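You operate a simulated robot arm through the tools that you are given. There is no shell and no other tool. Be economical: measure what you need, move in short steps, check, and stop when the job is done.

Carry out the task below with a simulated two-armed robot. There is one attempt and no reset: what you move stays moved.

TASK
Close the discs drawer. Put the gold cup from the clear end of the long table on the top of the carpeted bench. Open the bushing drawer, put the blue insert on the top of the green-legged bench away in the inside of the bushing drawer and shut the drawer again. Stack the pale grey box that says "Y57" from the top of the green-legged bench on top of the pale grey box labelled "Y36". Fetch the grey ring and set it on the plywood board on rack 30. Fetch the orange cap from the plywood board on rack 30 and set it in the inside of the carton on the packing table. Fetch the grey square tube and set it on the lower shelf of the carpeted bench. Any order will do.

The check looks at the end state, three seconds after you hand in, the way a careful person would. Anything else that was tipped, shoved, dropped, spilled or broken makes it a failure. A push-on lid holds only when it is set on centred and level and pressed home; a screw cap is set on level and turned clockwise until tight.

THE ROBOT
Two 7-joint arms with two-finger grippers on one trunk, on a base that drives. Base frame: it is fixed to the floor where the robot stands at the start and does not move with it; the origin is under the middle of the robot, x ahead of it, y to its left, z up. Lengths are in m, angles in degrees, forces in N, time in s.
The left shoulder is at the start at [0.057, 0.175, 1.152], the right one opposite. With the tool pointing down near the work surface each hand reaches from about 0.1 to 0.84 m from the robot's upright axis, wherever it stands, measured 20 degrees to its own side. Places, roughly: blue insert (4x4x2 cm) [-2.4, -0.9, 0.8]; bushing drawer [-1.5, 2.6, 0.7]; discs drawer [0.5, 0.2, 0.7]; gold cup (8x8x3 cm) [0, -1.1, 0.8]; grey ring [-3, -0.75, 0.75]; grey square tube [-4, -1, 0.75]; inside of the bushing drawer [-1.5, 2.6, 0.7]; inside of the carton on the packing table (19x25 c [-4.64, 0.76, 0.84]; lower shelf of the carpeted bench [-1.3, 1.7, 0.3]; orange cap (3x3x3 cm) [-3.6, -1.2, 0.7]; pale grey box [-2.75, -1, 0.75]; plywood board on rack 30 [-4.2, -1, 0.7]; top of the carpeted bench [-1.3, 1.6, 0.8]. Payload 2.94 kg a hand.
Tool frame (each hand has its own): the origin (TCP) lies between the finger pads and is the grasp point; the fingertips stand 0.03 m ahead of it; z points along the fingers, y is the line along which they close. The gripper opens to 0.138 m. The gripper's body begins 0.109 m behind the TCP.
Orientation is that of the tool frame in the base frame, as [roll, pitch, yaw] about the fixed x, y, z axes, in that order (R = Rz(yaw) Ry(pitch) Rx(roll)). With the fingers straight down and closing along the base's y, the tool's x points along the base's -x, its y along +y and its z along -z.

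THE INTERFACE
- The arms move only by the tool jog_arm. It takes "left_series", "right_series" or both (then of equal length, played together; a hand with none holds still); each is a list of rows, each a list of 3 entries, a list of its own where there are three numbers: the gripper command, from -1 (fully open) to 1 (shut), values between in proportion, then the shift along the tool's x, y, z in m, then the turn, a rotation vector about the tool's x, y, z in degrees. In form: [[jaw, [x, y, z], [rx, ry, rz]], ...]. A call has 1 to 10 rows; each row shifts and turns the commanded pose from where the row before left it, along the tool's axes as they then stand. Each row takes 0.2 s and may step no farther than 0.05 m and 8.6 degrees from the row before; otherwise, or with a gripper value out of range, the whole call is refused. Where a pose cannot be reached the arm comes as near as it can. A force on the tool above 40 N (or 10 N above the force at the start of the call, whichever is more), or a blocked arm, ends the call early, and 0.2 s more pass. Each finger halts on what it meets, pressing with about 24 N; the grip force reading is that of the motor and also rises with nothing between the fingers. The clock runs only during rows and for 0.2 s after the last one: add rows that do not move to give the fingers time. The reply holds the time, the measured pose of the TCP, the force on the tool along the base axes, the opening and the grip force, in the units named above and with some noise, with the torque about the TCP (base axes, N m) and any sound that the robot's microphone picked up.
- Cameras (640 x 400 px; columns grow to the right, rows downward): "scene" is now at [0.1066, -0.043, 1.6077]; the picture's right is [-0.69, -0.72, 0.00], its down [-0.65, 0.62, -0.45] and it looks along [0.32, -0.31, -0.89] (base axes); focal length 252 px, centre (320, 200). "left" rides on the left gripper at [0.071, -0.019, -0.146] in its tool frame; the picture's right is [0.26, 0.97, 0.00], its down [-0.85, 0.23, -0.48] and it looks along [-0.46, 0.12, 0.88] (tool axes); focal length 280 px, centre (320, 200). "right" rides on the right gripper at [0.071, 0.019, -0.146] in its tool frame; the picture's right is [-0.26, 0.97, 0.00], its down [-0.85, -0.23, -0.48] and it looks along [-0.46, -0.12, 0.88] (tool axes); focal length 280 px, centre (320, 200). There is no depth. A picture from a camera that has moved, and an enlarged one, comes with that camera's place and axes in the base frame and with its lens.
- get_image(camera): a new picture of that camera. It takes no simulated time.
- lift_body(by): slides the trunk up (or, below 0, down) by that many m; the arms and the scene camera ride with it, the base frame stays. It gives what a move gives, with no picture.
- drive_base(legs): drives the robot by 1 to 6 legs, each [ahead, turn to the left] in m and degrees, along the robot's own axes; the way and the turn of a leg run together, so that a leg with both is an arc; at most 1.5 m and 180 degrees a leg. The arms and the cameras ride along, it lands a little off, and it stops where it bumps. It gives what a move gives.
- pan_tilt(pan, tilt): turns the head with the scene camera to pan (to the left, within 120 degrees either way) and tilt (down, from -29 to 69), counted from straight ahead of the robot. It gives what a move gives.
- zoom(camera, box): a new picture of the part [left, top, right, bottom] of that camera's present view, enlarged. It takes no simulated time.
- sign_off(): hands the job in; it is judged then, once.

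Work in short steps. Places have to be worked out from the pictures, the camera data and where the tool is seen: move nearer, look again, correct. Check each grasp and each placing, and mend what went wrong. You have 217 turns and 208 pictures in all, those below and enlarged ones among them. Open the grippers and draw the arms clear of the work before you hand the job in, unless the task says otherwise.

The tools are called after "Request:" by a JSON object that holds its "method" and its "body". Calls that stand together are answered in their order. jog_arm: Moves the arms, as the interface text tells. Its arguments: {"type":"object","properties":{"left_series":{"type":"array"},"right_series":{"type":"array"}},"required":[]} The other tools are called the same way: lift_body (by) slides the trunk up or down; drive_base (legs) drives the base; pan_tilt (pan, tilt) turns the head that bears the scene camera; get_image (camera) takes a picture; zoom (camera, box) takes an enlarged picture of a part of a camera's view; sign_off () hands the job in.

At the start:

```text
clock: 0.0
left_ee_pos: [0.511, -0.0107, 1.0791]
left_ee_rot: [180.0, 0.0, -179.9]
left_contact_force: [0.3, 1.0, 0.4]
left_wrist_torque: [-0.02, -0.03, 0.04]
left_grip_width: 0.1379
left_finger_force: 0.1
right_ee_pos: [0.3275, -0.3923, 1.1039]
right_ee_rot: [-180.0, 0.0, -180.0]
right_contact_force: [-0.1, 0.2, -0.3]
right_wrist_torque: [-0.03, 0.0, 0.03]
right_grip_width: 0.1381
right_finger_force: 0.1
trunk travel left (down, up): [-0.325, 0.409]
robot x, y, heading: [0.0, 0.0008, 0.2]
head pan, tilt: [-43.8, 63.3]
```

scene: 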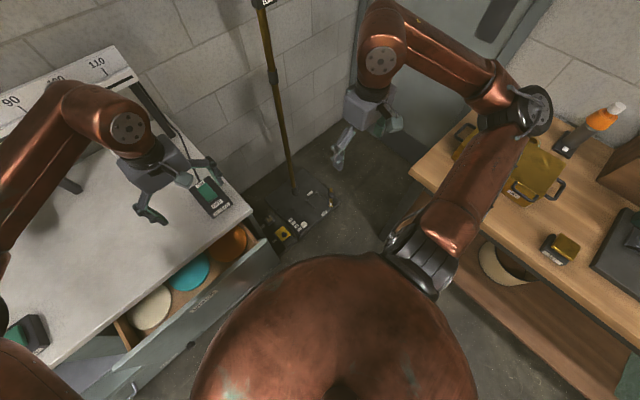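
right: 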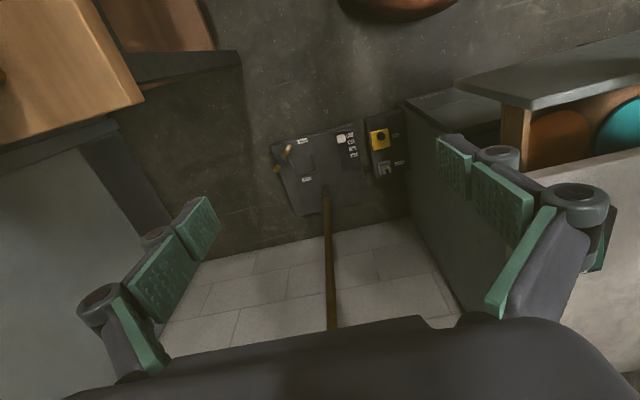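
left: 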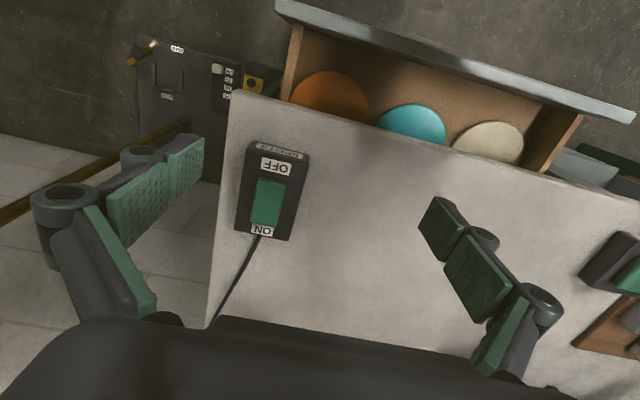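

I'll start by looking straight ahead at the open drawer.

Request:
{"method": "pan_tilt", "body": {"pan": 20, "tilt": 45}}

Request:
{"method": "get_image", "body": {"camera": "scene"}}

Request:
{"method": "pan_tilt", "body": {"pan": -90, "tilt": 40}}

Request:
{"method": "get_image", "body": {"camera": "scene"}}

```text
clock: 1.3
left_ee_pos: [0.5103, -0.0098, 1.0789]
left_ee_rot: [-179.9, 0.0, -180.0]
left_contact_force: [0.3, -0.3, -0.1]
left_wrist_torque: [-0.01, 0.02, -0.02]
left_grip_width: 0.138
left_finger_force: 0.1
right_ee_pos: [0.3273, -0.3917, 1.1038]
right_ee_rot: [-180.0, 0.1, 180.0]
right_contact_force: [0.0, 0.7, -0.9]
right_wrist_torque: [-0.03, -0.02, 0.0]
right_grip_width: 0.1379
right_finger_force: 0.1
trunk travel left (down, up): [-0.325, 0.409]
robot x, y, heading: [-0.0028, 0.0009, 0.1]
head pan, tilt: [20.0, 45.0]
```

```text
204 pictures are left
camera scene: at [0.1377, 0.0282, 1.6309], right [0.34, -0.94, 0.0], down [-0.67, -0.24, -0.71], along [0.66, 0.24, -0.71], focal length 252 px, centre (320, 200)
```

scene: 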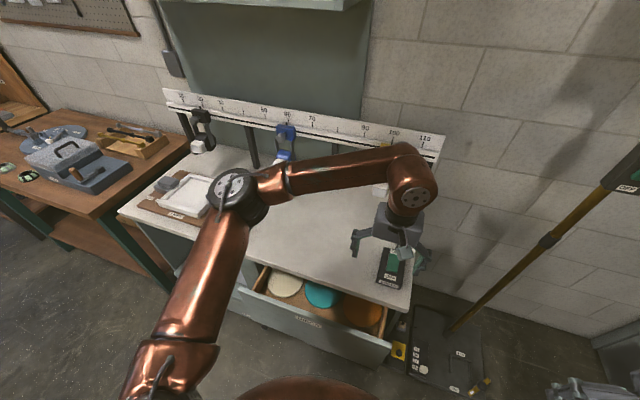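

```text
clock: 3.2
left_ee_pos: [0.5107, -0.0104, 1.0784]
left_ee_rot: [-180.0, 0.0, 180.0]
left_contact_force: [0.8, 0.4, -0.7]
left_wrist_torque: [0.01, 0.0, -0.01]
left_grip_width: 0.1381
left_finger_force: 0.0
right_ee_pos: [0.3278, -0.3917, 1.1032]
right_ee_rot: [180.0, 0.0, 180.0]
right_contact_force: [1.1, 0.7, 1.0]
right_wrist_torque: [-0.01, 0.04, 0.03]
right_grip_width: 0.1381
right_finger_force: 0.1
trunk travel left (down, up): [-0.325, 0.409]
robot x, y, heading: [0.0007, -0.0011, 0.2]
head pan, tilt: [-90.0, 40.0]
```

```text
203 pictures are left
camera scene: at [0.0613, -0.0845, 1.6381], right [-1.0, 0.0, 0.0], down [0.0, 0.64, -0.77], along [0.0, -0.77, -0.64], focal length 252 px, centre (320, 200)
```

scene: 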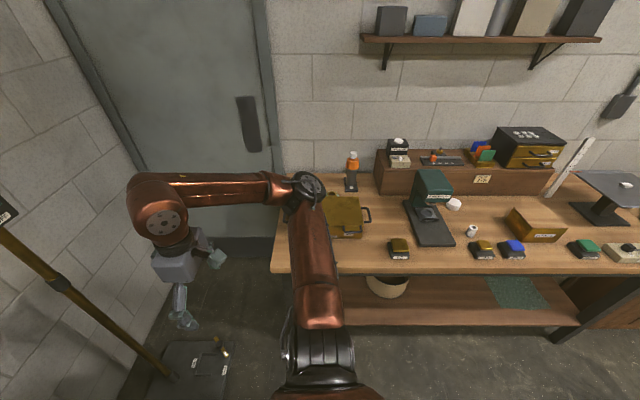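

The drawer front stands at about x 0.40, y -0.11..0.53, some 0.15 m open. I look further round before moving the base.

Request:
{"method": "pan_tilt", "body": {"pan": 115, "tilt": 25}}

Request:
{"method": "get_image", "body": {"camera": "scene"}}

Request:
{"method": "pan_tilt", "body": {"pan": -120, "tilt": 25}}

Request:
{"method": "get_image", "body": {"camera": "scene"}}

```text
clock: 6.2
left_ee_pos: [0.5106, -0.011, 1.0785]
left_ee_rot: [-180.0, 0.1, 180.0]
left_contact_force: [0.5, -0.5, 0.4]
left_wrist_torque: [0.01, 0.0, 0.02]
left_grip_width: 0.1383
left_finger_force: 0.1
right_ee_pos: [0.3268, -0.3912, 1.1035]
right_ee_rot: [-180.0, 0.0, 180.0]
right_contact_force: [0.4, -0.2, -1.3]
right_wrist_torque: [-0.02, 0.0, -0.01]
right_grip_width: 0.138
right_finger_force: 0.0
trunk travel left (down, up): [-0.325, 0.409]
robot x, y, heading: [-0.0016, 0.0021, 0.0]
head pan, tilt: [115.0, 25.0]
```

```text
202 pictures are left
camera scene: at [0.0223, 0.084, 1.6615], right [0.91, 0.42, 0.0], down [0.18, -0.38, -0.91], along [-0.38, 0.82, -0.42], focal length 252 px, centre (320, 200)
```

scene: 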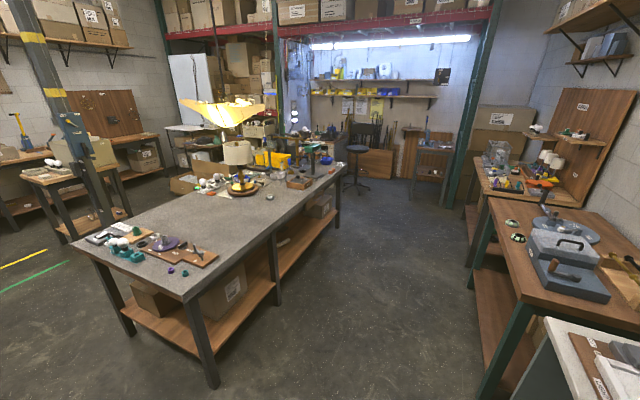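

```text
clock: 9.5
left_ee_pos: [0.511, -0.0096, 1.0787]
left_ee_rot: [180.0, 0.0, -180.0]
left_contact_force: [-0.8, 0.6, -0.1]
left_wrist_torque: [0.01, -0.01, 0.02]
left_grip_width: 0.1382
left_finger_force: 0.1
right_ee_pos: [0.3283, -0.3915, 1.1025]
right_ee_rot: [-180.0, 0.0, -180.0]
right_contact_force: [-0.1, 0.3, -0.6]
right_wrist_torque: [0.03, 0.0, 0.0]
right_grip_width: 0.1378
right_finger_force: 0.0
trunk travel left (down, up): [-0.325, 0.409]
robot x, y, heading: [-0.0007, 0.0006, -0.1]
head pan, tilt: [-120.0, 25.0]
```

```text
201 pictures are left
camera scene: at [0.0152, -0.0793, 1.6615], right [-0.87, 0.5, 0.0], down [0.21, 0.37, -0.91], along [-0.45, -0.78, -0.42], focal length 252 px, centre (320, 200)
```

scene: 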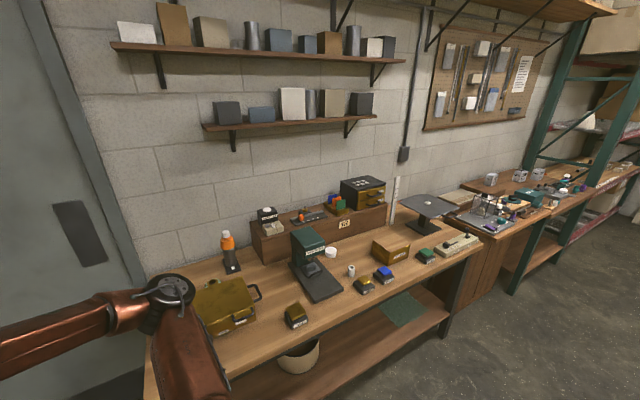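

The floor behind is clear. I back up 0.2 m, and bring the left hand closed toward the drawer front.

Request:
{"method": "drive_base", "body": {"legs": [[-0.25, 0]]}}

Request:
{"method": "jog_arm", "body": {"left_series": [[1, [0, 0.04, 0.02], [0, -7.5, 0]], [1, [0, 0.04, 0.02], [0, -7.5, 0]], [1, [0, 0.04, 0.02], [0, -7.5, 0]], [1, [0, 0.04, 0.02], [0, -7.5, 0]], [1, [0, 0.03, 0], [0, -7.5, 0]], [1, [0, 0, 0], [0, -7.5, 0]]]}}

Request:
{"method": "pan_tilt", "body": {"pan": 20, "tilt": 50}}

Request:
{"method": "get_image", "body": {"camera": "scene"}}

```text
clock: 11.4
left_ee_pos: [0.2582, -0.0117, 1.0791]
left_ee_rot: [180.0, 0.1, -180.0]
left_contact_force: [-1.0, 0.4, -0.2]
left_wrist_torque: [0.02, -0.04, 0.03]
left_grip_width: 0.1379
left_finger_force: 0.0
right_ee_pos: [0.0749, -0.392, 1.1047]
right_ee_rot: [-180.0, 0.1, -180.0]
right_contact_force: [-0.3, 0.6, 0.2]
right_wrist_torque: [0.01, -0.02, -0.02]
right_grip_width: 0.1382
right_finger_force: 0.1
trunk travel left (down, up): [-0.325, 0.409]
robot x, y, heading: [-0.2525, 0.0008, -0.2]
head pan, tilt: [-120.0, 25.0]
```

```text
clock: 12.8
left_ee_pos: [0.2757, 0.1793, 1.0]
left_ee_rot: [-179.9, 45.2, 180.0]
left_contact_force: [-0.6, -1.2, 0.9]
left_wrist_torque: [0.02, 0.02, 0.02]
left_grip_width: 0.008
left_finger_force: 1.2
right_ee_pos: [0.0753, -0.3916, 1.1023]
right_ee_rot: [-180.0, 0.0, 180.0]
right_contact_force: [0.2, 0.0, 0.1]
right_wrist_torque: [-0.01, 0.03, 0.01]
right_grip_width: 0.1382
right_finger_force: 0.1
trunk travel left (down, up): [-0.325, 0.409]
robot x, y, heading: [-0.252, -0.0016, -0.1]
head pan, tilt: [-120.0, 25.0]
```

```text
clock: 15.0
left_ee_pos: [0.276, 0.1801, 1.0001]
left_ee_rot: [-180.0, 44.9, 180.0]
left_contact_force: [0.5, -0.2, 0.2]
left_wrist_torque: [-0.01, -0.04, -0.05]
left_grip_width: 0.0
left_finger_force: 23.8
right_ee_pos: [0.0757, -0.3911, 1.1035]
right_ee_rot: [180.0, 0.0, -180.0]
right_contact_force: [-0.1, 0.9, 0.0]
right_wrist_torque: [0.0, 0.0, 0.0]
right_grip_width: 0.1383
right_finger_force: 0.3
trunk travel left (down, up): [-0.325, 0.409]
robot x, y, heading: [-0.2481, -0.0026, 0.0]
head pan, tilt: [20.0, 50.0]
```

```text
200 pictures are left
camera scene: at [-0.1176, 0.027, 1.624], right [0.34, -0.94, 0.0], down [-0.72, -0.26, -0.64], along [0.6, 0.22, -0.77], focal length 252 px, centre (320, 200)
```

scene: 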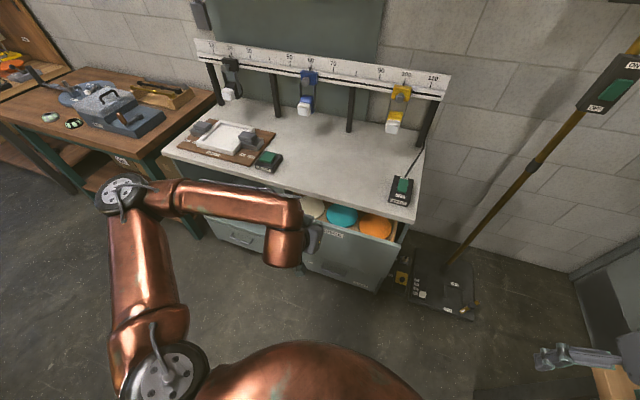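

I zoom in on the drawer front to judge its height.

Request:
{"method": "zoom", "body": {"camera": "scene", "box": [190, 130, 430, 310]}}

Request:
{"method": "get_image", "body": {"camera": "left"}}

```text
2.22 times, centred on (310, 220) of scene
camera zoom: at [-0.1176, 0.027, 1.624], right [0.34, -0.94, 0.0], down [-0.72, -0.26, -0.64], along [0.6, 0.22, -0.77], focal length 559 px, centre (342, 156)
```

zoom: 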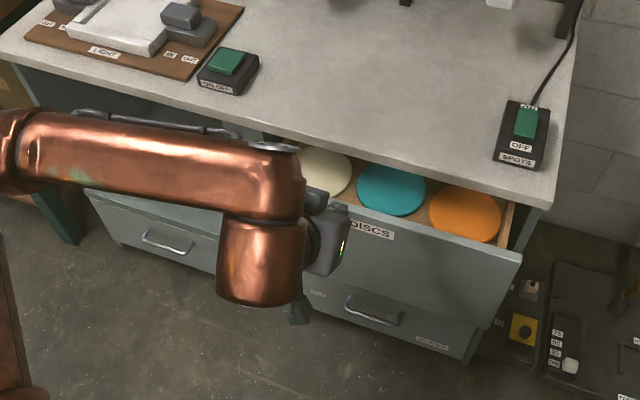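

```text
198 pictures are left
camera left: at [0.1216, 0.1611, 1.0547], right [-0.18, 0.97, -0.19], down [0.27, 0.23, 0.94], along [0.95, 0.12, -0.3], focal length 280 px, centre (320, 200)
```

left: 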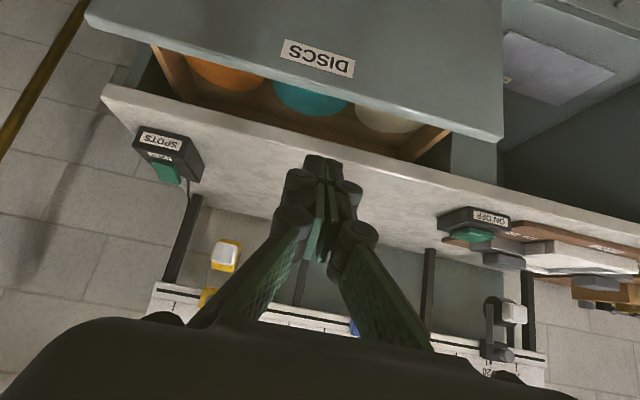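

Label lies near z 0.76, drawer centre y 0.16. I lower the closed hand in front of it and approach.

Request:
{"method": "jog_arm", "body": {"left_series": [[1, [0.035, -0.01, 0.035], [0, 0, 0]], [1, [0.035, -0.01, 0.035], [0, 0, 0]], [1, [0.035, 0, 0.035], [0, 0, 0]], [1, [0.035, 0, 0.035], [0, 0, 0]], [1, [0.035, 0, 0.035], [0, 0, 0]], [1, [-0.02, 0, 0.02], [0, 0, 0]], [1, [-0.02, 0, 0.02], [0, 0, 0]]]}}

Request:
{"method": "get_image", "body": {"camera": "left"}}

```text
refused: row 1 steps farther than a row can; nothing moved
```

```text
197 pictures are left
camera left: at [0.1216, 0.1611, 1.0547], right [-0.18, 0.97, -0.19], down [0.27, 0.23, 0.94], along [0.95, 0.12, -0.3], focal length 280 px, centre (320, 200)
```

left: 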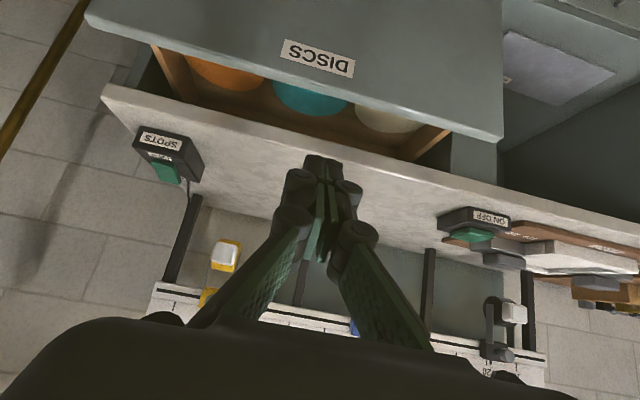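

The step was slightly too long, so I repeat it with shorter steps.

Request:
{"method": "jog_arm", "body": {"left_series": [[1, [0.033, -0.01, 0.033], [0, 0, 0]], [1, [0.033, -0.01, 0.033], [0, 0, 0]], [1, [0.035, 0, 0.035], [0, 0, 0]], [1, [0.035, 0, 0.035], [0, 0, 0]], [1, [0.035, 0, 0.035], [0, 0, 0]], [1, [-0.02, 0, 0.02], [0, 0, 0]], [1, [-0.02, 0, 0.02], [0, 0, 0]]]}}

Request:
{"method": "get_image", "body": {"camera": "left"}}

```text
clock: 16.6
left_ee_pos: [0.3329, 0.159, 0.7579]
left_ee_rot: [-180.0, 45.1, 180.0]
left_contact_force: [0.5, 0.8, 0.3]
left_wrist_torque: [0.0, -0.02, -0.01]
left_grip_width: 0.0
left_finger_force: 23.4
right_ee_pos: [0.0753, -0.3921, 1.1026]
right_ee_rot: [-180.0, -0.1, 180.0]
right_contact_force: [0.3, 0.1, 0.3]
right_wrist_torque: [0.0, 0.0, -0.01]
right_grip_width: 0.1381
right_finger_force: 0.1
trunk travel left (down, up): [-0.325, 0.409]
robot x, y, heading: [-0.2521, -0.0011, -0.2]
head pan, tilt: [20.0, 50.0]
```

```text
196 pictures are left
camera left: at [0.1791, 0.1409, 0.8139], right [-0.18, 0.97, -0.19], down [0.26, 0.23, 0.94], along [0.95, 0.12, -0.3], focal length 280 px, centre (320, 200)
```

left: 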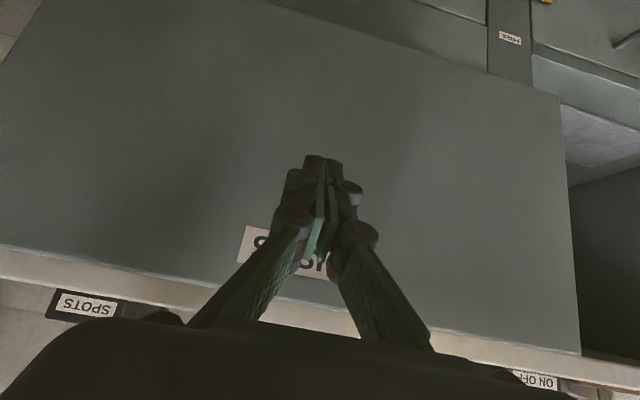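

The tips face the drawer front just below the label; I push it in along +x in small steps.

Request:
{"method": "jog_arm", "body": {"left_series": [[1, [-0.014, 0, 0.014], [0, 0, 0]], [1, [-0.014, 0, 0.014], [0, 0, 0]], [1, [-0.014, 0, 0.014], [0, 0, 0]], [1, [-0.014, 0, 0.014], [0, 0, 0]], [1, [-0.014, 0, 0.014], [0, 0, 0]], [1, [-0.014, 0, 0.014], [0, 0, 0]], [1, [-0.014, 0, 0.014], [0, 0, 0]], [1, [-0.014, 0, 0.014], [0, 0, 0]], [1, [-0.007, 0, 0.007], [0, 0, 0]]]}}

Request:
{"method": "get_image", "body": {"camera": "scene"}}

```text
clock: 18.6
left_ee_pos: [0.4903, 0.1586, 0.7561]
left_ee_rot: [-179.7, 44.1, -179.9]
left_contact_force: [-22.0, 0.9, 9.1]
left_wrist_torque: [-0.01, -0.07, 0.04]
left_grip_width: 0.0061
left_finger_force: 28.6
right_ee_pos: [0.075, -0.3916, 1.1037]
right_ee_rot: [-180.0, 0.1, -179.9]
right_contact_force: [0.8, -0.8, -0.6]
right_wrist_torque: [0.02, 0.03, -0.01]
right_grip_width: 0.1377
right_finger_force: 0.1
trunk travel left (down, up): [-0.325, 0.409]
robot x, y, heading: [-0.2512, -0.0001, 0.0]
head pan, tilt: [20.0, 50.0]
stopped in row 9 (left hand): the force on the tool passed its limit at 48 N (the readings are from after the stop); the commanded pose is now the measured one
```

```text
195 pictures are left
camera scene: at [-0.1205, 0.0271, 1.6243], right [0.34, -0.94, 0.0], down [-0.72, -0.26, -0.64], along [0.6, 0.22, -0.77], focal length 252 px, centre (320, 200)
```

scene: 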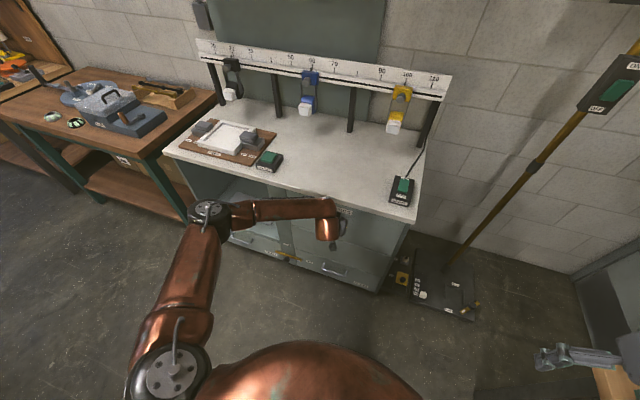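

It hit a stop at tip x ≈ 0.51, flush with the table edge. I draw back and look.

Request:
{"method": "jog_arm", "body": {"left_series": [[1, [0.02, 0, -0.02], [0, 0, 0]], [1, [0.03, 0, -0.03], [0, 0, 0]], [1, [0.035, 0, -0.035], [0, 0, 0]], [1, [0.035, 0, -0.035], [0, 0, 0]], [1, [0, 0, -0.03], [0, 0, 0]], [0, [-0.03, 0, -0.03], [0, 7, 0]], [0, [-0.03, 0, -0.03], [0, 8, 0]], [0, [-0.03, 0, -0.03], [0, 8, 0]]]}}

Request:
{"method": "zoom", "body": {"camera": "scene", "box": [190, 130, 430, 310]}}

```text
clock: 20.4
left_ee_pos: [0.318, 0.1626, 0.9037]
left_ee_rot: [180.0, 21.2, 179.9]
left_contact_force: [-1.0, -0.1, -0.3]
left_wrist_torque: [0.01, 0.0, -0.02]
left_grip_width: 0.0693
left_finger_force: 0.1
right_ee_pos: [0.0754, -0.3908, 1.1021]
right_ee_rot: [179.9, 0.0, -179.9]
right_contact_force: [-1.0, 0.2, -0.1]
right_wrist_torque: [0.0, -0.01, -0.05]
right_grip_width: 0.1377
right_finger_force: 0.0
trunk travel left (down, up): [-0.325, 0.409]
robot x, y, heading: [-0.2545, 0.0011, 0.1]
head pan, tilt: [20.0, 50.0]
```

```text
2.22 times, centred on (310, 220) of scene
camera zoom: at [-0.1179, 0.0268, 1.6239], right [0.34, -0.94, 0.0], down [-0.72, -0.26, -0.64], along [0.6, 0.22, -0.77], focal length 559 px, centre (342, 156)
```

zoom: 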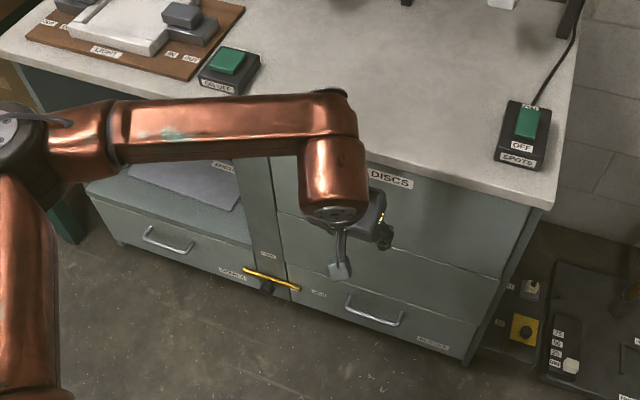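

The discs drawer is shut flush. Next I raise the left hand and turn right to look at the long table.

Request:
{"method": "jog_arm", "body": {"left_series": [[0, [0, 0, -0.04], [0, 7, 0]], [0, [0, 0, -0.04], [0, 7, 0]], [0, [0, 0, -0.04], [0, 7, 0]], [0, [0, 0, -0.04], [0, 0, 0]]]}}

Request:
{"method": "drive_base", "body": {"legs": [[0, -90]]}}

Request:
{"method": "pan_tilt", "body": {"pan": 10, "tilt": 50}}

Request:
{"method": "get_image", "body": {"camera": "scene"}}

```text
clock: 21.4
left_ee_pos: [0.2888, 0.1617, 1.0617]
left_ee_rot: [-180.0, 0.2, 180.0]
left_contact_force: [-0.3, -0.8, 0.3]
left_wrist_torque: [0.02, 0.02, -0.03]
left_grip_width: 0.0692
left_finger_force: 0.0
right_ee_pos: [0.0755, -0.3901, 1.1033]
right_ee_rot: [-179.9, 0.0, -179.9]
right_contact_force: [0.3, -0.7, -1.0]
right_wrist_torque: [0.04, -0.04, -0.03]
right_grip_width: 0.1379
right_finger_force: 0.0
trunk travel left (down, up): [-0.325, 0.409]
robot x, y, heading: [-0.2488, 0.0008, 0.2]
head pan, tilt: [20.0, 50.0]
```

```text
clock: 25.7
left_ee_pos: [-0.1012, -0.5447, 1.0598]
left_ee_rot: [-180.0, 0.2, 89.0]
left_contact_force: [-0.2, 0.2, 0.2]
left_wrist_torque: [0.01, -0.01, -0.02]
left_grip_width: 0.069
left_finger_force: 0.0
right_ee_pos: [-0.6492, -0.3192, 1.1021]
right_ee_rot: [-180.0, 0.0, 88.9]
right_contact_force: [-0.3, 0.4, 0.2]
right_wrist_torque: [0.03, -0.01, 0.0]
right_grip_width: 0.1381
right_finger_force: 0.0
trunk travel left (down, up): [-0.325, 0.409]
robot x, y, heading: [-0.2516, 0.0007, -91.0]
head pan, tilt: [20.0, 50.0]
```

```text
clock: 26.4
left_ee_pos: [-0.1007, -0.5435, 1.0588]
left_ee_rot: [-179.9, 0.1, 88.9]
left_contact_force: [0.1, 0.6, 0.3]
left_wrist_torque: [0.04, -0.01, 0.0]
left_grip_width: 0.069
left_finger_force: 0.0
right_ee_pos: [-0.6479, -0.3205, 1.1031]
right_ee_rot: [-179.9, 0.0, 88.8]
right_contact_force: [0.3, 0.0, 0.6]
right_wrist_torque: [0.02, 0.01, -0.03]
right_grip_width: 0.1379
right_finger_force: 0.0
trunk travel left (down, up): [-0.325, 0.409]
robot x, y, heading: [-0.2509, 0.0009, -91.2]
head pan, tilt: [10.0, 50.0]
```

```text
193 pictures are left
camera scene: at [-0.2406, -0.1358, 1.624], right [-0.99, -0.16, 0.0], down [-0.12, 0.76, -0.64], along [0.1, -0.63, -0.77], focal length 252 px, centre (320, 200)
```

scene: 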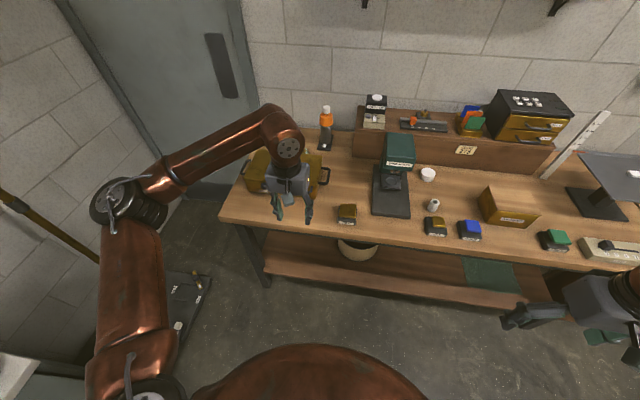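

I look at the left end of the table closely.

Request:
{"method": "zoom", "body": {"camera": "scene", "box": [220, 80, 480, 260]}}

Request:
{"method": "get_image", "body": {"camera": "left"}}

```text
2.22 times, centred on (350, 170) of scene
camera zoom: at [-0.2406, -0.1358, 1.624], right [-0.99, -0.16, 0.0], down [-0.12, 0.76, -0.64], along [0.1, -0.63, -0.77], focal length 559 px, centre (253, 267)
```

zoom: 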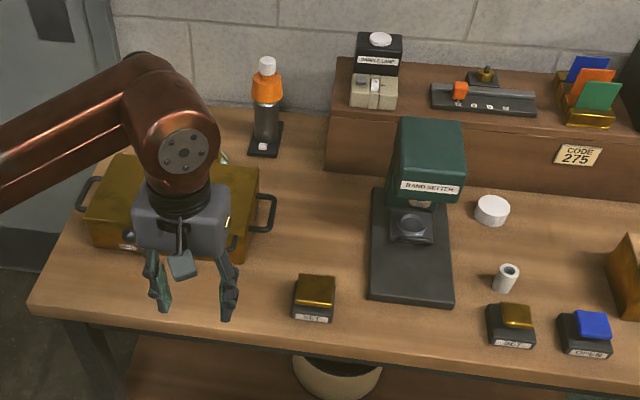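

```text
191 pictures are left
camera left: at [-0.1192, -0.4722, 1.2068], right [0.97, 0.24, 0.0], down [0.21, -0.85, 0.48], along [0.11, -0.47, -0.88], focal length 280 px, centre (320, 200)
```

left: 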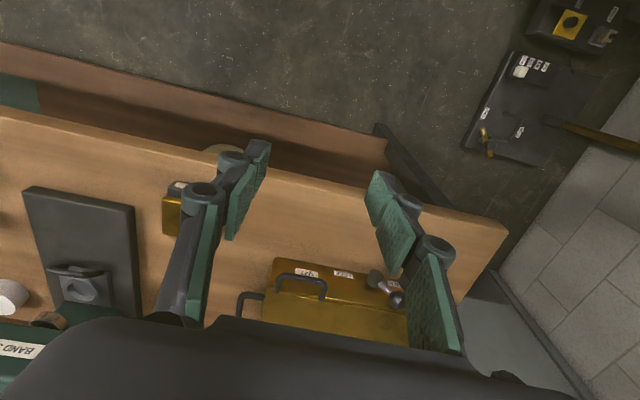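

The arm hides the left end of the table. I pull the left arm back and up, then look again.

Request:
{"method": "jog_arm", "body": {"left_series": [[-1, [0.03, 0.03, -0.02], [0, 0, 0]], [-1, [0.03, 0.03, -0.02], [0, 0, 0]], [-1, [0.03, 0.03, -0.02], [0, 0, 0]], [-1, [0.03, 0.03, -0.02], [0, 0, 0]], [-1, [0.03, 0.03, -0.02], [0, 0, 0]], [-1, [0.03, 0.03, 0], [0, 0, 0]], [-1, [0.03, 0.03, 0], [0, 0, 0]]]}}

Request:
{"method": "pan_tilt", "body": {"pan": 25, "tilt": 45}}

Request:
{"method": "get_image", "body": {"camera": "scene"}}

```text
clock: 28.0
left_ee_pos: [0.1131, -0.3342, 1.1588]
left_ee_rot: [180.0, 0.5, 88.7]
left_contact_force: [0.1, 1.1, 0.2]
left_wrist_torque: [-0.11, -0.04, 0.02]
left_grip_width: 0.1378
left_finger_force: 0.0
right_ee_pos: [-0.6511, -0.3164, 1.1043]
right_ee_rot: [179.9, 0.3, 88.9]
right_contact_force: [-1.2, 0.5, 1.1]
right_wrist_torque: [-0.14, -0.06, 0.03]
right_grip_width: 0.1382
right_finger_force: 0.0
trunk travel left (down, up): [-0.325, 0.409]
robot x, y, heading: [-0.2532, 0.0009, -91.0]
head pan, tilt: [10.0, 50.0]
```

```text
clock: 28.8
left_ee_pos: [0.1152, -0.3374, 1.1579]
left_ee_rot: [-179.8, 0.2, 88.8]
left_contact_force: [-1.1, 0.8, 0.7]
left_wrist_torque: [0.0, 0.01, 0.0]
left_grip_width: 0.1379
left_finger_force: 0.0
right_ee_pos: [-0.6474, -0.3192, 1.1029]
right_ee_rot: [179.9, -0.1, 88.9]
right_contact_force: [0.1, 0.2, -0.7]
right_wrist_torque: [-0.02, 0.0, -0.03]
right_grip_width: 0.1379
right_finger_force: 0.0
trunk travel left (down, up): [-0.325, 0.409]
robot x, y, heading: [-0.2525, -0.0009, -91.3]
head pan, tilt: [25.0, 45.0]
```

```text
190 pictures are left
camera scene: at [-0.2188, -0.1338, 1.6308], right [-0.91, -0.4, 0.0], down [-0.29, 0.65, -0.71], along [0.29, -0.65, -0.71], focal length 252 px, centre (320, 200)
```

scene: 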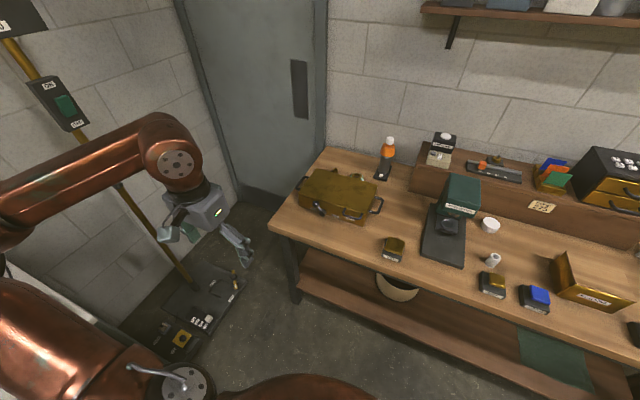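

I zoom in on the gold items.

Request:
{"method": "zoom", "body": {"camera": "scene", "box": [270, 120, 420, 270]}}

Request:
{"method": "zoom", "body": {"camera": "scene", "box": [400, 120, 640, 300]}}

```text
2.67 times, centred on (345, 195) of scene
camera zoom: at [-0.2188, -0.1338, 1.6308], right [-0.91, -0.4, 0.0], down [-0.29, 0.65, -0.71], along [0.29, -0.65, -0.71], focal length 670 px, centre (253, 213)
```

zoom: 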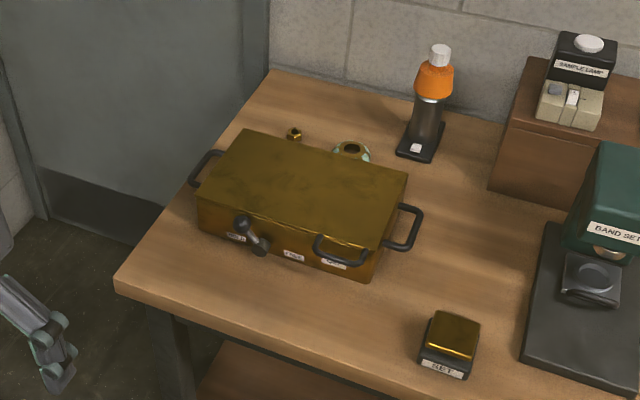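

```text
2.22 times, centred on (520, 210) of scene
camera zoom: at [-0.2188, -0.1338, 1.6308], right [-0.91, -0.4, 0.0], down [-0.29, 0.65, -0.71], along [0.29, -0.65, -0.71], focal length 559 px, centre (-124, 178)
```

zoom: 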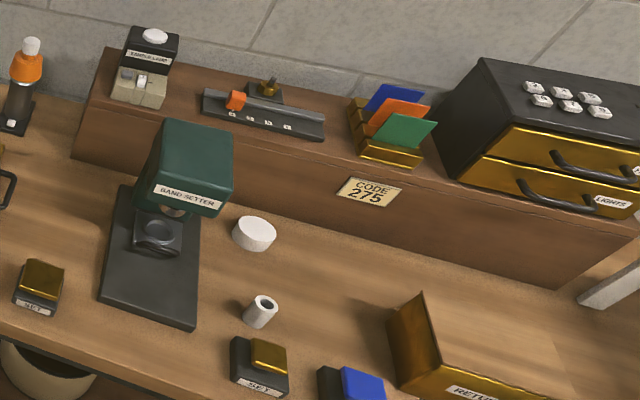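

Something round and golden stands behind the gold case at about (0.0, -1.07), matching the cup's rough place. I raise the trunk to look over the case.

Request:
{"method": "lift_body", "body": {"by": 0.4}}

Request:
{"method": "pan_tilt", "body": {"pan": 17, "tilt": 55}}

Request:
{"method": "zoom", "body": {"camera": "scene", "box": [240, 60, 440, 220]}}

```text
clock: 32.6
left_ee_pos: [0.1141, -0.3381, 1.5596]
left_ee_rot: [-179.9, 0.2, 88.9]
left_contact_force: [-0.2, -0.1, 0.1]
left_wrist_torque: [0.0, 0.03, -0.01]
left_grip_width: 0.138
left_finger_force: 0.1
right_ee_pos: [-0.6498, -0.3189, 1.5029]
right_ee_rot: [180.0, 0.0, 88.9]
right_contact_force: [0.1, -0.6, 0.3]
right_wrist_torque: [0.0, 0.01, 0.0]
right_grip_width: 0.138
right_finger_force: 0.0
trunk travel left (down, up): [-0.725, 0.009]
robot x, y, heading: [-0.2474, 0.0004, -91.0]
head pan, tilt: [25.0, 45.0]
```

```text
clock: 33.3
left_ee_pos: [0.113, -0.3374, 1.5593]
left_ee_rot: [-179.9, 0.2, 89.0]
left_contact_force: [0.4, -0.3, -0.1]
left_wrist_torque: [0.03, -0.01, -0.02]
left_grip_width: 0.1378
left_finger_force: 0.0
right_ee_pos: [-0.649, -0.3198, 1.502]
right_ee_rot: [180.0, 0.0, 88.9]
right_contact_force: [-0.7, -0.3, 1.0]
right_wrist_torque: [-0.02, -0.02, -0.01]
right_grip_width: 0.138
right_finger_force: 0.0
trunk travel left (down, up): [-0.725, 0.009]
robot x, y, heading: [-0.252, -0.0009, -90.9]
head pan, tilt: [17.0, 55.0]
```

```text
2.50 times, centred on (340, 140) of scene
camera zoom: at [-0.2311, -0.0482, 2.0176], right [-0.96, -0.27, 0.0], down [-0.22, 0.79, -0.57], along [0.16, -0.55, -0.82], focal length 629 px, centre (270, 350)
```

zoom: 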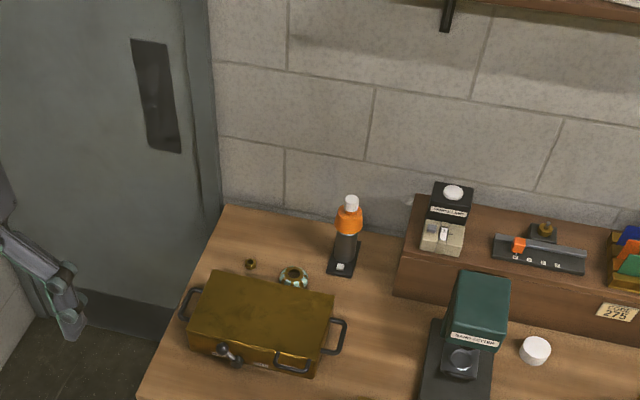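

The cup's rim sits at about (0.00, -1.06, 0.85). I drive 0.35 m nearer, lower the trunk partly and bring the left hand over it.

Request:
{"method": "drive_base", "body": {"legs": [[0.35, 0]]}}

Request:
{"method": "lift_body", "body": {"by": -0.3}}

Request:
{"method": "jog_arm", "body": {"left_series": [[-1, [-0.045, -0.015, 0], [0, 0, 0]], [-1, [-0.045, -0.015, 0], [0, 0, 0]], [-1, [-0.045, -0.015, 0], [0, 0, 0]], [-1, [-0.045, -0.015, 0], [0, 0, 0]], [-1, [-0.045, -0.015, 0], [0, 0, 0]], [-1, [-0.045, -0.015, 0], [0, 0, 0]], [-1, [-0.03, -0.01, 0], [0, 0, 0]]]}}

Request:
{"method": "get_image", "body": {"camera": "left"}}

Request:
{"method": "get_image", "body": {"camera": "scene"}}

```text
clock: 35.6
left_ee_pos: [0.1064, -0.678, 1.5593]
left_ee_rot: [180.0, 0.3, 88.9]
left_contact_force: [-0.1, 0.1, 0.0]
left_wrist_torque: [-0.01, 0.0, -0.04]
left_grip_width: 0.1382
left_finger_force: 0.0
right_ee_pos: [-0.655, -0.6611, 1.5038]
right_ee_rot: [-180.0, 0.0, 88.8]
right_contact_force: [-0.7, -0.7, -0.5]
right_wrist_torque: [0.01, 0.0, 0.01]
right_grip_width: 0.1381
right_finger_force: 0.1
trunk travel left (down, up): [-0.725, 0.009]
robot x, y, heading: [-0.2606, -0.3435, -91.1]
head pan, tilt: [17.0, 55.0]
```

```text
clock: 38.6
left_ee_pos: [0.1082, -0.6793, 1.2594]
left_ee_rot: [-180.0, 0.4, 89.0]
left_contact_force: [-0.6, -0.1, 0.1]
left_wrist_torque: [-0.02, 0.0, 0.05]
left_grip_width: 0.138
left_finger_force: 0.1
right_ee_pos: [-0.6539, -0.6611, 1.2039]
right_ee_rot: [-180.0, 0.0, 88.9]
right_contact_force: [-0.5, 0.3, 0.2]
right_wrist_torque: [0.0, 0.0, 0.01]
right_grip_width: 0.138
right_finger_force: 0.0
trunk travel left (down, up): [-0.425, 0.309]
robot x, y, heading: [-0.2599, -0.3384, -91.1]
head pan, tilt: [17.0, 55.0]
```

```text
clock: 40.2
left_ee_pos: [-0.001, -0.9779, 1.2603]
left_ee_rot: [-180.0, 0.2, 88.8]
left_contact_force: [0.6, 0.2, 0.2]
left_wrist_torque: [0.0, -0.02, -0.02]
left_grip_width: 0.1379
left_finger_force: 0.1
right_ee_pos: [-0.6559, -0.6623, 1.2034]
right_ee_rot: [-180.0, 0.0, 88.9]
right_contact_force: [-0.4, 0.2, 0.7]
right_wrist_torque: [-0.02, -0.03, -0.01]
right_grip_width: 0.1382
right_finger_force: 0.1
trunk travel left (down, up): [-0.425, 0.309]
robot x, y, heading: [-0.2578, -0.3436, -91.3]
head pan, tilt: [17.0, 55.0]
```

```text
186 pictures are left
camera left: at [-0.019, -0.9058, 1.407], right [0.97, 0.24, 0.0], down [0.21, -0.85, 0.48], along [0.12, -0.47, -0.88], focal length 280 px, centre (320, 200)
```

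left: 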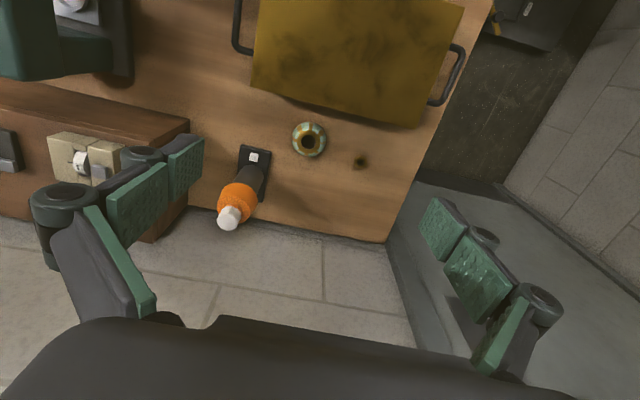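

```text
185 pictures are left
camera scene: at [-0.2393, -0.4261, 1.718], right [-0.96, -0.27, 0.0], down [-0.22, 0.79, -0.57], along [0.16, -0.55, -0.82], focal length 252 px, centre (320, 200)
```

scene: 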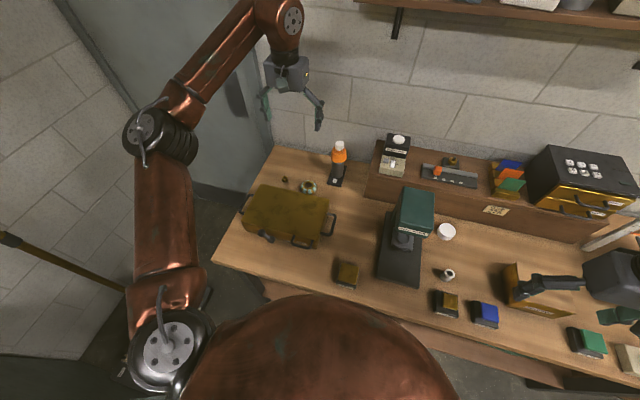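

I zoom in to identify this round object.

Request:
{"method": "zoom", "body": {"camera": "left", "box": [220, 70, 420, 220]}}

Request:
{"method": "zoom", "body": {"camera": "scene", "box": [230, 140, 370, 260]}}

```text
2.67 times, centred on (320, 145) of left
camera zoom: at [-0.019, -0.9058, 1.407], right [0.97, 0.24, 0.0], down [0.21, -0.85, 0.48], along [0.12, -0.47, -0.88], focal length 748 px, centre (320, 347)
```

zoom: 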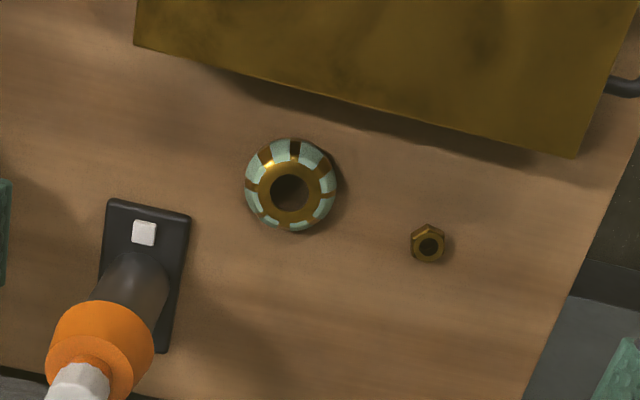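

```text
3.33 times, centred on (300, 200) of scene
camera zoom: at [-0.2393, -0.4261, 1.718], right [-0.96, -0.27, 0.0], down [-0.22, 0.79, -0.57], along [0.16, -0.55, -0.82], focal length 838 px, centre (387, 200)
```

zoom: 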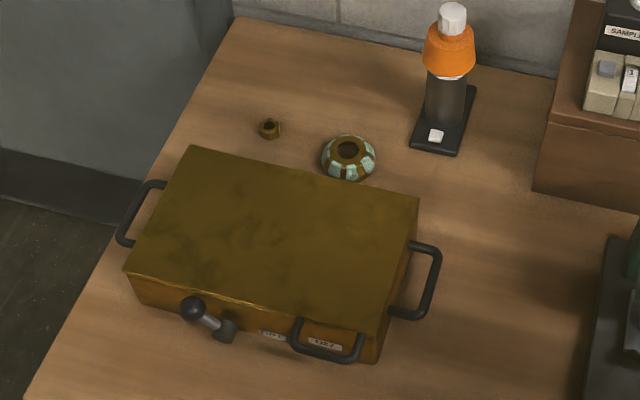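

It is the gold cup with glaze patches, at about (0.005, -1.085), rim near z 0.81. I move over it and descend to z≈0.98 to look again.

Request:
{"method": "jog_arm", "body": {"left_series": [[-1, [-0.045, 0.003, 0], [0, 0, 0]], [-1, [-0.045, 0.003, 0], [0, 0, 0]], [-1, [-0.016, 0, 0.04], [0, 0, 0]], [-1, [0, 0, 0.05], [0, 0, 0]], [-1, [0, 0, 0.05], [0, 0, 0]], [-1, [0, 0, 0.05], [0, 0, 0]], [-1, [0, 0, 0.05], [0, 0, 0]], [-1, [0, 0, 0.04], [0, 0, 0]]]}}

Request:
{"method": "get_image", "body": {"camera": "left"}}

```text
clock: 42.0
left_ee_pos: [0.0036, -1.0711, 0.998]
left_ee_rot: [-179.8, 0.2, 88.9]
left_contact_force: [0.6, -0.6, 0.1]
left_wrist_torque: [0.0, 0.01, 0.02]
left_grip_width: 0.138
left_finger_force: 0.0
left hand out of reach, approached as far as the arm can: row 2, 3
right_ee_pos: [-0.6552, -0.6627, 1.2042]
right_ee_rot: [-179.9, 0.1, 88.9]
right_contact_force: [0.2, 0.5, -0.1]
right_wrist_torque: [0.01, 0.0, -0.02]
right_grip_width: 0.1382
right_finger_force: 0.2
trunk travel left (down, up): [-0.425, 0.309]
robot x, y, heading: [-0.2576, -0.3384, -91.3]
head pan, tilt: [17.0, 55.0]
```

```text
182 pictures are left
camera left: at [-0.0136, -0.9994, 1.1446], right [0.97, 0.24, 0.0], down [0.21, -0.85, 0.48], along [0.11, -0.47, -0.88], focal length 280 px, centre (320, 200)
```

left: 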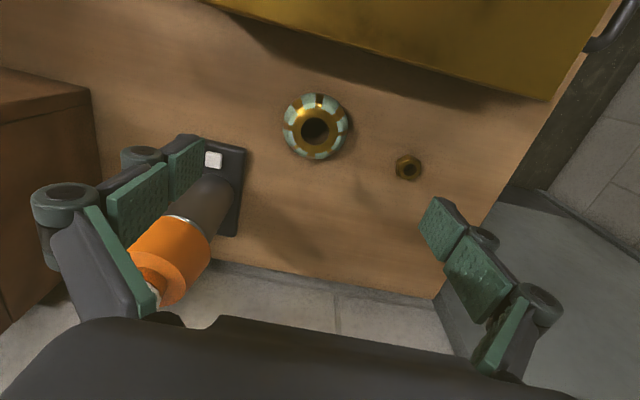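

Cup centre ≈ (0.0, -1.087). I correct, narrow the jaws a bit (clear of the bottle) and descend to z 0.86.

Request:
{"method": "jog_arm", "body": {"left_series": [[-0.65, [-0.016, -0.004, 0.02], [0, 0, 0]], [-0.65, [0, 0, 0.04], [0, 0, 0]], [-0.65, [0, 0, 0.04], [0, 0, 0]], [-0.65, [0, 0, 0.035], [0, 0, 0]], [-0.65, [0, 0, 0], [0, 0, 0]]]}}

Request:
{"method": "get_image", "body": {"camera": "left"}}

Request:
{"method": "zoom", "body": {"camera": "scene", "box": [230, 80, 390, 260]}}

```text
clock: 43.2
left_ee_pos: [0.0018, -1.0888, 0.8628]
left_ee_rot: [-180.0, 0.3, 89.0]
left_contact_force: [-0.1, 0.3, 1.1]
left_wrist_torque: [-0.04, 0.02, 0.0]
left_grip_width: 0.1138
left_finger_force: 0.0
right_ee_pos: [-0.6568, -0.6618, 1.2031]
right_ee_rot: [180.0, 0.0, 88.9]
right_contact_force: [-1.2, 0.0, 0.5]
right_wrist_torque: [-0.02, 0.02, -0.02]
right_grip_width: 0.1382
right_finger_force: 0.0
trunk travel left (down, up): [-0.425, 0.309]
robot x, y, heading: [-0.2601, -0.3428, -91.0]
head pan, tilt: [17.0, 55.0]
```

```text
181 pictures are left
camera left: at [-0.0159, -1.0167, 1.0099], right [0.97, 0.24, 0.0], down [0.21, -0.85, 0.48], along [0.12, -0.47, -0.88], focal length 280 px, centre (320, 200)
```

left: 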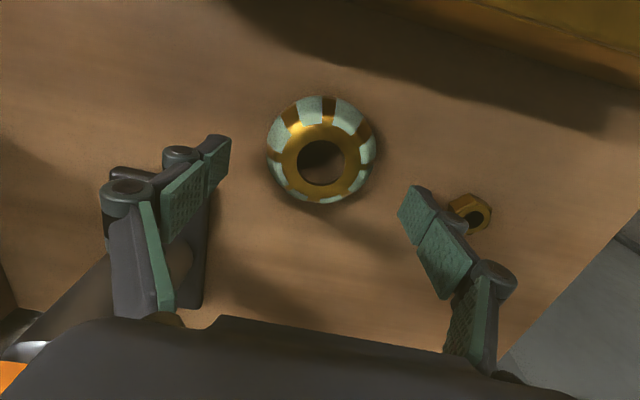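

```text
2.22 times, centred on (310, 170) of scene
camera zoom: at [-0.2385, -0.4255, 1.7181], right [-0.96, -0.27, 0.0], down [-0.22, 0.79, -0.57], along [0.16, -0.55, -0.82], focal length 559 px, centre (342, 267)
```

zoom: 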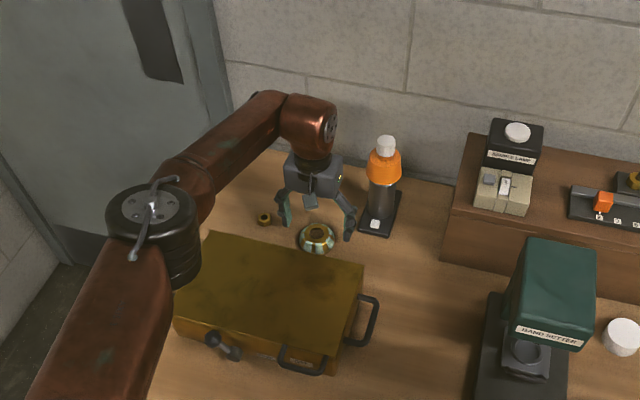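

The cup is centred between the fingers. I go down 3 cm and close gently in stages.

Request:
{"method": "jog_arm", "body": {"left_series": [[-0.65, [0.002, 0.001, 0.015], [0, 0, 0]], [-0.65, [0, 0, 0.012], [0, 0, 0]], [-0.2, [0, 0, 0], [0, 0, 0]], [-0.1, [0, 0, 0], [0, 0, 0]], [0.2, [0, 0, 0], [0, 0, 0]], [0.4, [0, 0, 0], [0, 0, 0]], [0.4, [0, 0, 0], [0, 0, 0]]]}}

Request:
{"method": "get_image", "body": {"camera": "left"}}

```text
clock: 44.8
left_ee_pos: [0.0028, -1.087, 0.8493]
left_ee_rot: [-180.0, 0.5, 89.0]
left_contact_force: [-0.5, -0.1, 2.0]
left_wrist_torque: [0.02, 0.11, -0.01]
left_grip_width: 0.069
left_finger_force: 24.1
left hand out of reach, approached as far as the arm can: row 2
right_ee_pos: [-0.6548, -0.6618, 1.2024]
right_ee_rot: [-180.0, 0.0, 89.0]
right_contact_force: [-0.3, 0.2, 0.5]
right_wrist_torque: [0.0, 0.0, -0.01]
right_grip_width: 0.1382
right_finger_force: 0.1
trunk travel left (down, up): [-0.425, 0.309]
robot x, y, heading: [-0.2572, -0.343, -91.3]
head pan, tilt: [17.0, 55.0]
```

```text
179 pictures are left
camera left: at [-0.0149, -1.0141, 0.996], right [0.97, 0.24, 0.0], down [0.22, -0.85, 0.48], along [0.12, -0.47, -0.88], focal length 280 px, centre (320, 200)
```

left: 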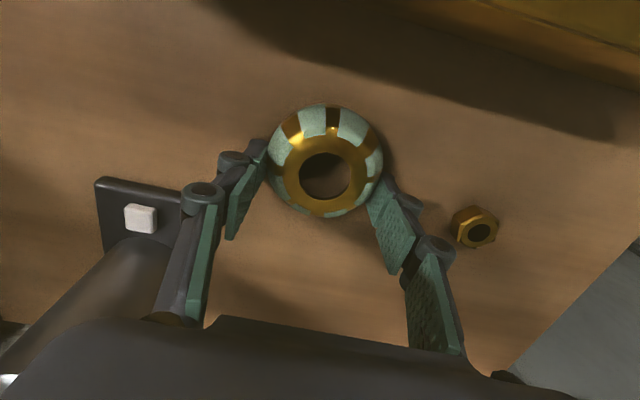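

Reach ended at z 0.849, gripping only the upper slope. I open and lower the trunk 2 cm, then close again.

Request:
{"method": "jog_arm", "body": {"left_series": [[-0.5, [0, 0, 0], [0, 0, 0]], [-0.5, [0, 0, 0], [0, 0, 0]], [-0.5, [0, 0, 0], [0, 0, 0]]]}}

Request:
{"method": "lift_body", "body": {"by": -0.02}}

Request:
{"method": "jog_arm", "body": {"left_series": [[0, [0, 0, 0], [0, 0, 0]], [0.2, [0, 0, 0], [0, 0, 0]], [0.4, [0, 0, 0], [0, 0, 0]], [0.5, [0, 0, 0], [0, 0, 0]], [0.5, [0, 0, 0], [0, 0, 0]]]}}

Request:
{"method": "get_image", "body": {"camera": "left"}}

```text
clock: 45.6
left_ee_pos: [0.0037, -1.0867, 0.8491]
left_ee_rot: [180.0, 0.4, 89.0]
left_contact_force: [-0.3, -0.3, -0.5]
left_wrist_torque: [-0.02, -0.03, 0.0]
left_grip_width: 0.1035
left_finger_force: 0.1
right_ee_pos: [-0.6552, -0.6613, 1.2029]
right_ee_rot: [-180.0, 0.0, 88.8]
right_contact_force: [1.0, 0.5, -0.1]
right_wrist_torque: [0.01, -0.03, 0.03]
right_grip_width: 0.138
right_finger_force: 0.2
trunk travel left (down, up): [-0.425, 0.309]
robot x, y, heading: [-0.2638, -0.3411, -91.0]
head pan, tilt: [17.0, 55.0]
```

```text
clock: 46.3
left_ee_pos: [0.0048, -1.0867, 0.845]
left_ee_rot: [-179.7, 1.1, 89.0]
left_contact_force: [6.3, 10.2, 47.7]
left_wrist_torque: [0.82, -0.71, 0.1]
left_grip_width: 0.0929
left_finger_force: 22.3
right_ee_pos: [-0.6546, -0.6586, 1.1845]
right_ee_rot: [179.9, 0.2, 89.1]
right_contact_force: [0.4, -0.1, 0.5]
right_wrist_torque: [0.02, 0.04, 0.05]
right_grip_width: 0.1377
right_finger_force: 0.0
trunk travel left (down, up): [-0.405, 0.329]
robot x, y, heading: [-0.2556, -0.3397, -91.1]
head pan, tilt: [17.0, 55.0]
stopped: the force on the tool passed its limit at 42 N (the readings are from after the stop); the commanded pose is now the measured one
```

```text
clock: 46.7
left_ee_pos: [0.0057, -1.0925, 0.8489]
left_ee_rot: [-179.8, 1.5, 89.3]
left_contact_force: [3.2, 9.6, 41.7]
left_wrist_torque: [0.75, -0.99, 0.18]
left_grip_width: 0.0679
left_finger_force: 33.2
right_ee_pos: [-0.6553, -0.6601, 1.1828]
right_ee_rot: [179.9, 0.0, 89.0]
right_contact_force: [-0.5, -0.9, -0.3]
right_wrist_torque: [0.05, 0.02, 0.0]
right_grip_width: 0.1378
right_finger_force: 0.0
trunk travel left (down, up): [-0.405, 0.329]
robot x, y, heading: [-0.2566, -0.3411, -90.8]
head pan, tilt: [17.0, 55.0]
stopped in row 1 (left hand): the force on the tool passed its limit at 62 N (the readings are from after the stop); the commanded pose is now the measured one
```

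```text
178 pictures are left
camera left: at [-0.012, -1.0172, 0.9938], right [0.97, 0.25, -0.01], down [0.22, -0.84, 0.5], along [0.12, -0.48, -0.87], focal length 280 px, centre (320, 200)
```

left: 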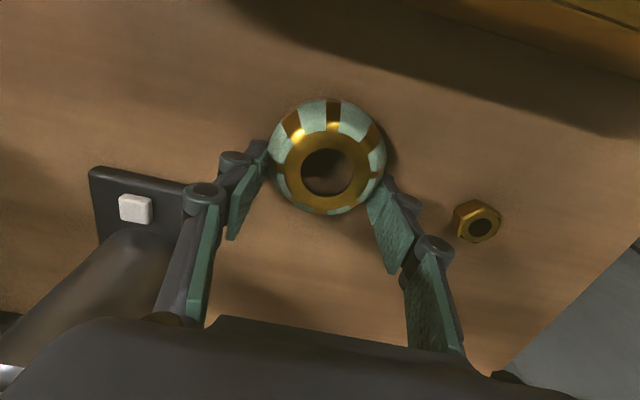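

The fingertips were already at the table (z ≈ 0.815), so the first grip was a sound one. I relieve the pressure with the grip firm, then lift slowly.

Request:
{"method": "lift_body", "body": {"by": 0.005}}

Request:
{"method": "jog_arm", "body": {"left_series": [[0.6, [0, 0, 0], [0, 0, 0]], [0.6, [0, 0, 0], [0, 0, 0]], [0.6, [0, 0, -0.01], [0, 0, 0]], [0.6, [0, 0, -0.02], [0, 0, 0]], [0.6, [0, 0, -0.03], [0, 0, 0]], [0.6, [0, 0, -0.04], [0, 0, 0]]]}}

Request:
{"method": "get_image", "body": {"camera": "left"}}

```text
clock: 47.2
left_ee_pos: [0.0052, -1.0924, 0.8465]
left_ee_rot: [-179.9, 1.3, 89.3]
left_contact_force: [1.4, -7.9, 23.0]
left_wrist_torque: [0.06, -0.44, -0.02]
left_grip_width: 0.0732
left_finger_force: 5.5
right_ee_pos: [-0.6567, -0.6604, 1.1881]
right_ee_rot: [179.9, 0.0, 88.9]
right_contact_force: [-0.5, 0.1, 0.3]
right_wrist_torque: [0.0, -0.03, 0.01]
right_grip_width: 0.1377
right_finger_force: 0.1
trunk travel left (down, up): [-0.41, 0.324]
robot x, y, heading: [-0.2576, -0.3389, -91.1]
head pan, tilt: [17.0, 55.0]
```

```text
clock: 48.6
left_ee_pos: [0.0072, -1.0878, 0.9462]
left_ee_rot: [-179.9, 1.0, 89.2]
left_contact_force: [0.8, 0.7, -0.1]
left_wrist_torque: [-0.07, 0.0, -0.02]
left_grip_width: 0.0675
left_finger_force: 23.7
right_ee_pos: [-0.655, -0.661, 1.1889]
right_ee_rot: [180.0, -0.1, 89.0]
right_contact_force: [-0.6, -0.3, 0.6]
right_wrist_torque: [-0.05, -0.01, 0.03]
right_grip_width: 0.1379
right_finger_force: 0.0
trunk travel left (down, up): [-0.41, 0.324]
robot x, y, heading: [-0.2591, -0.3394, -90.7]
head pan, tilt: [17.0, 55.0]
```

```text
177 pictures are left
camera left: at [-0.0104, -1.0146, 1.0927], right [0.97, 0.25, -0.01], down [0.22, -0.84, 0.49], along [0.12, -0.48, -0.87], focal length 280 px, centre (320, 200)
```

left: 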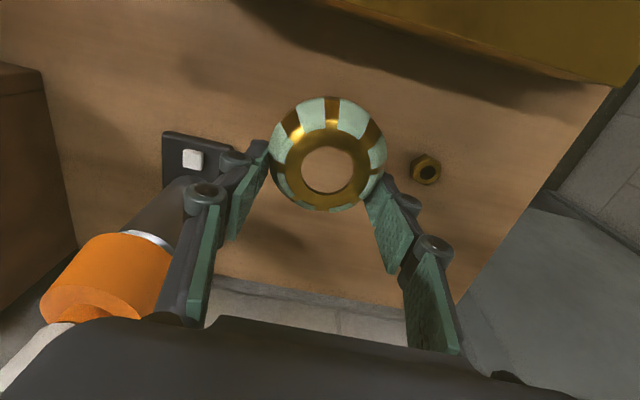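

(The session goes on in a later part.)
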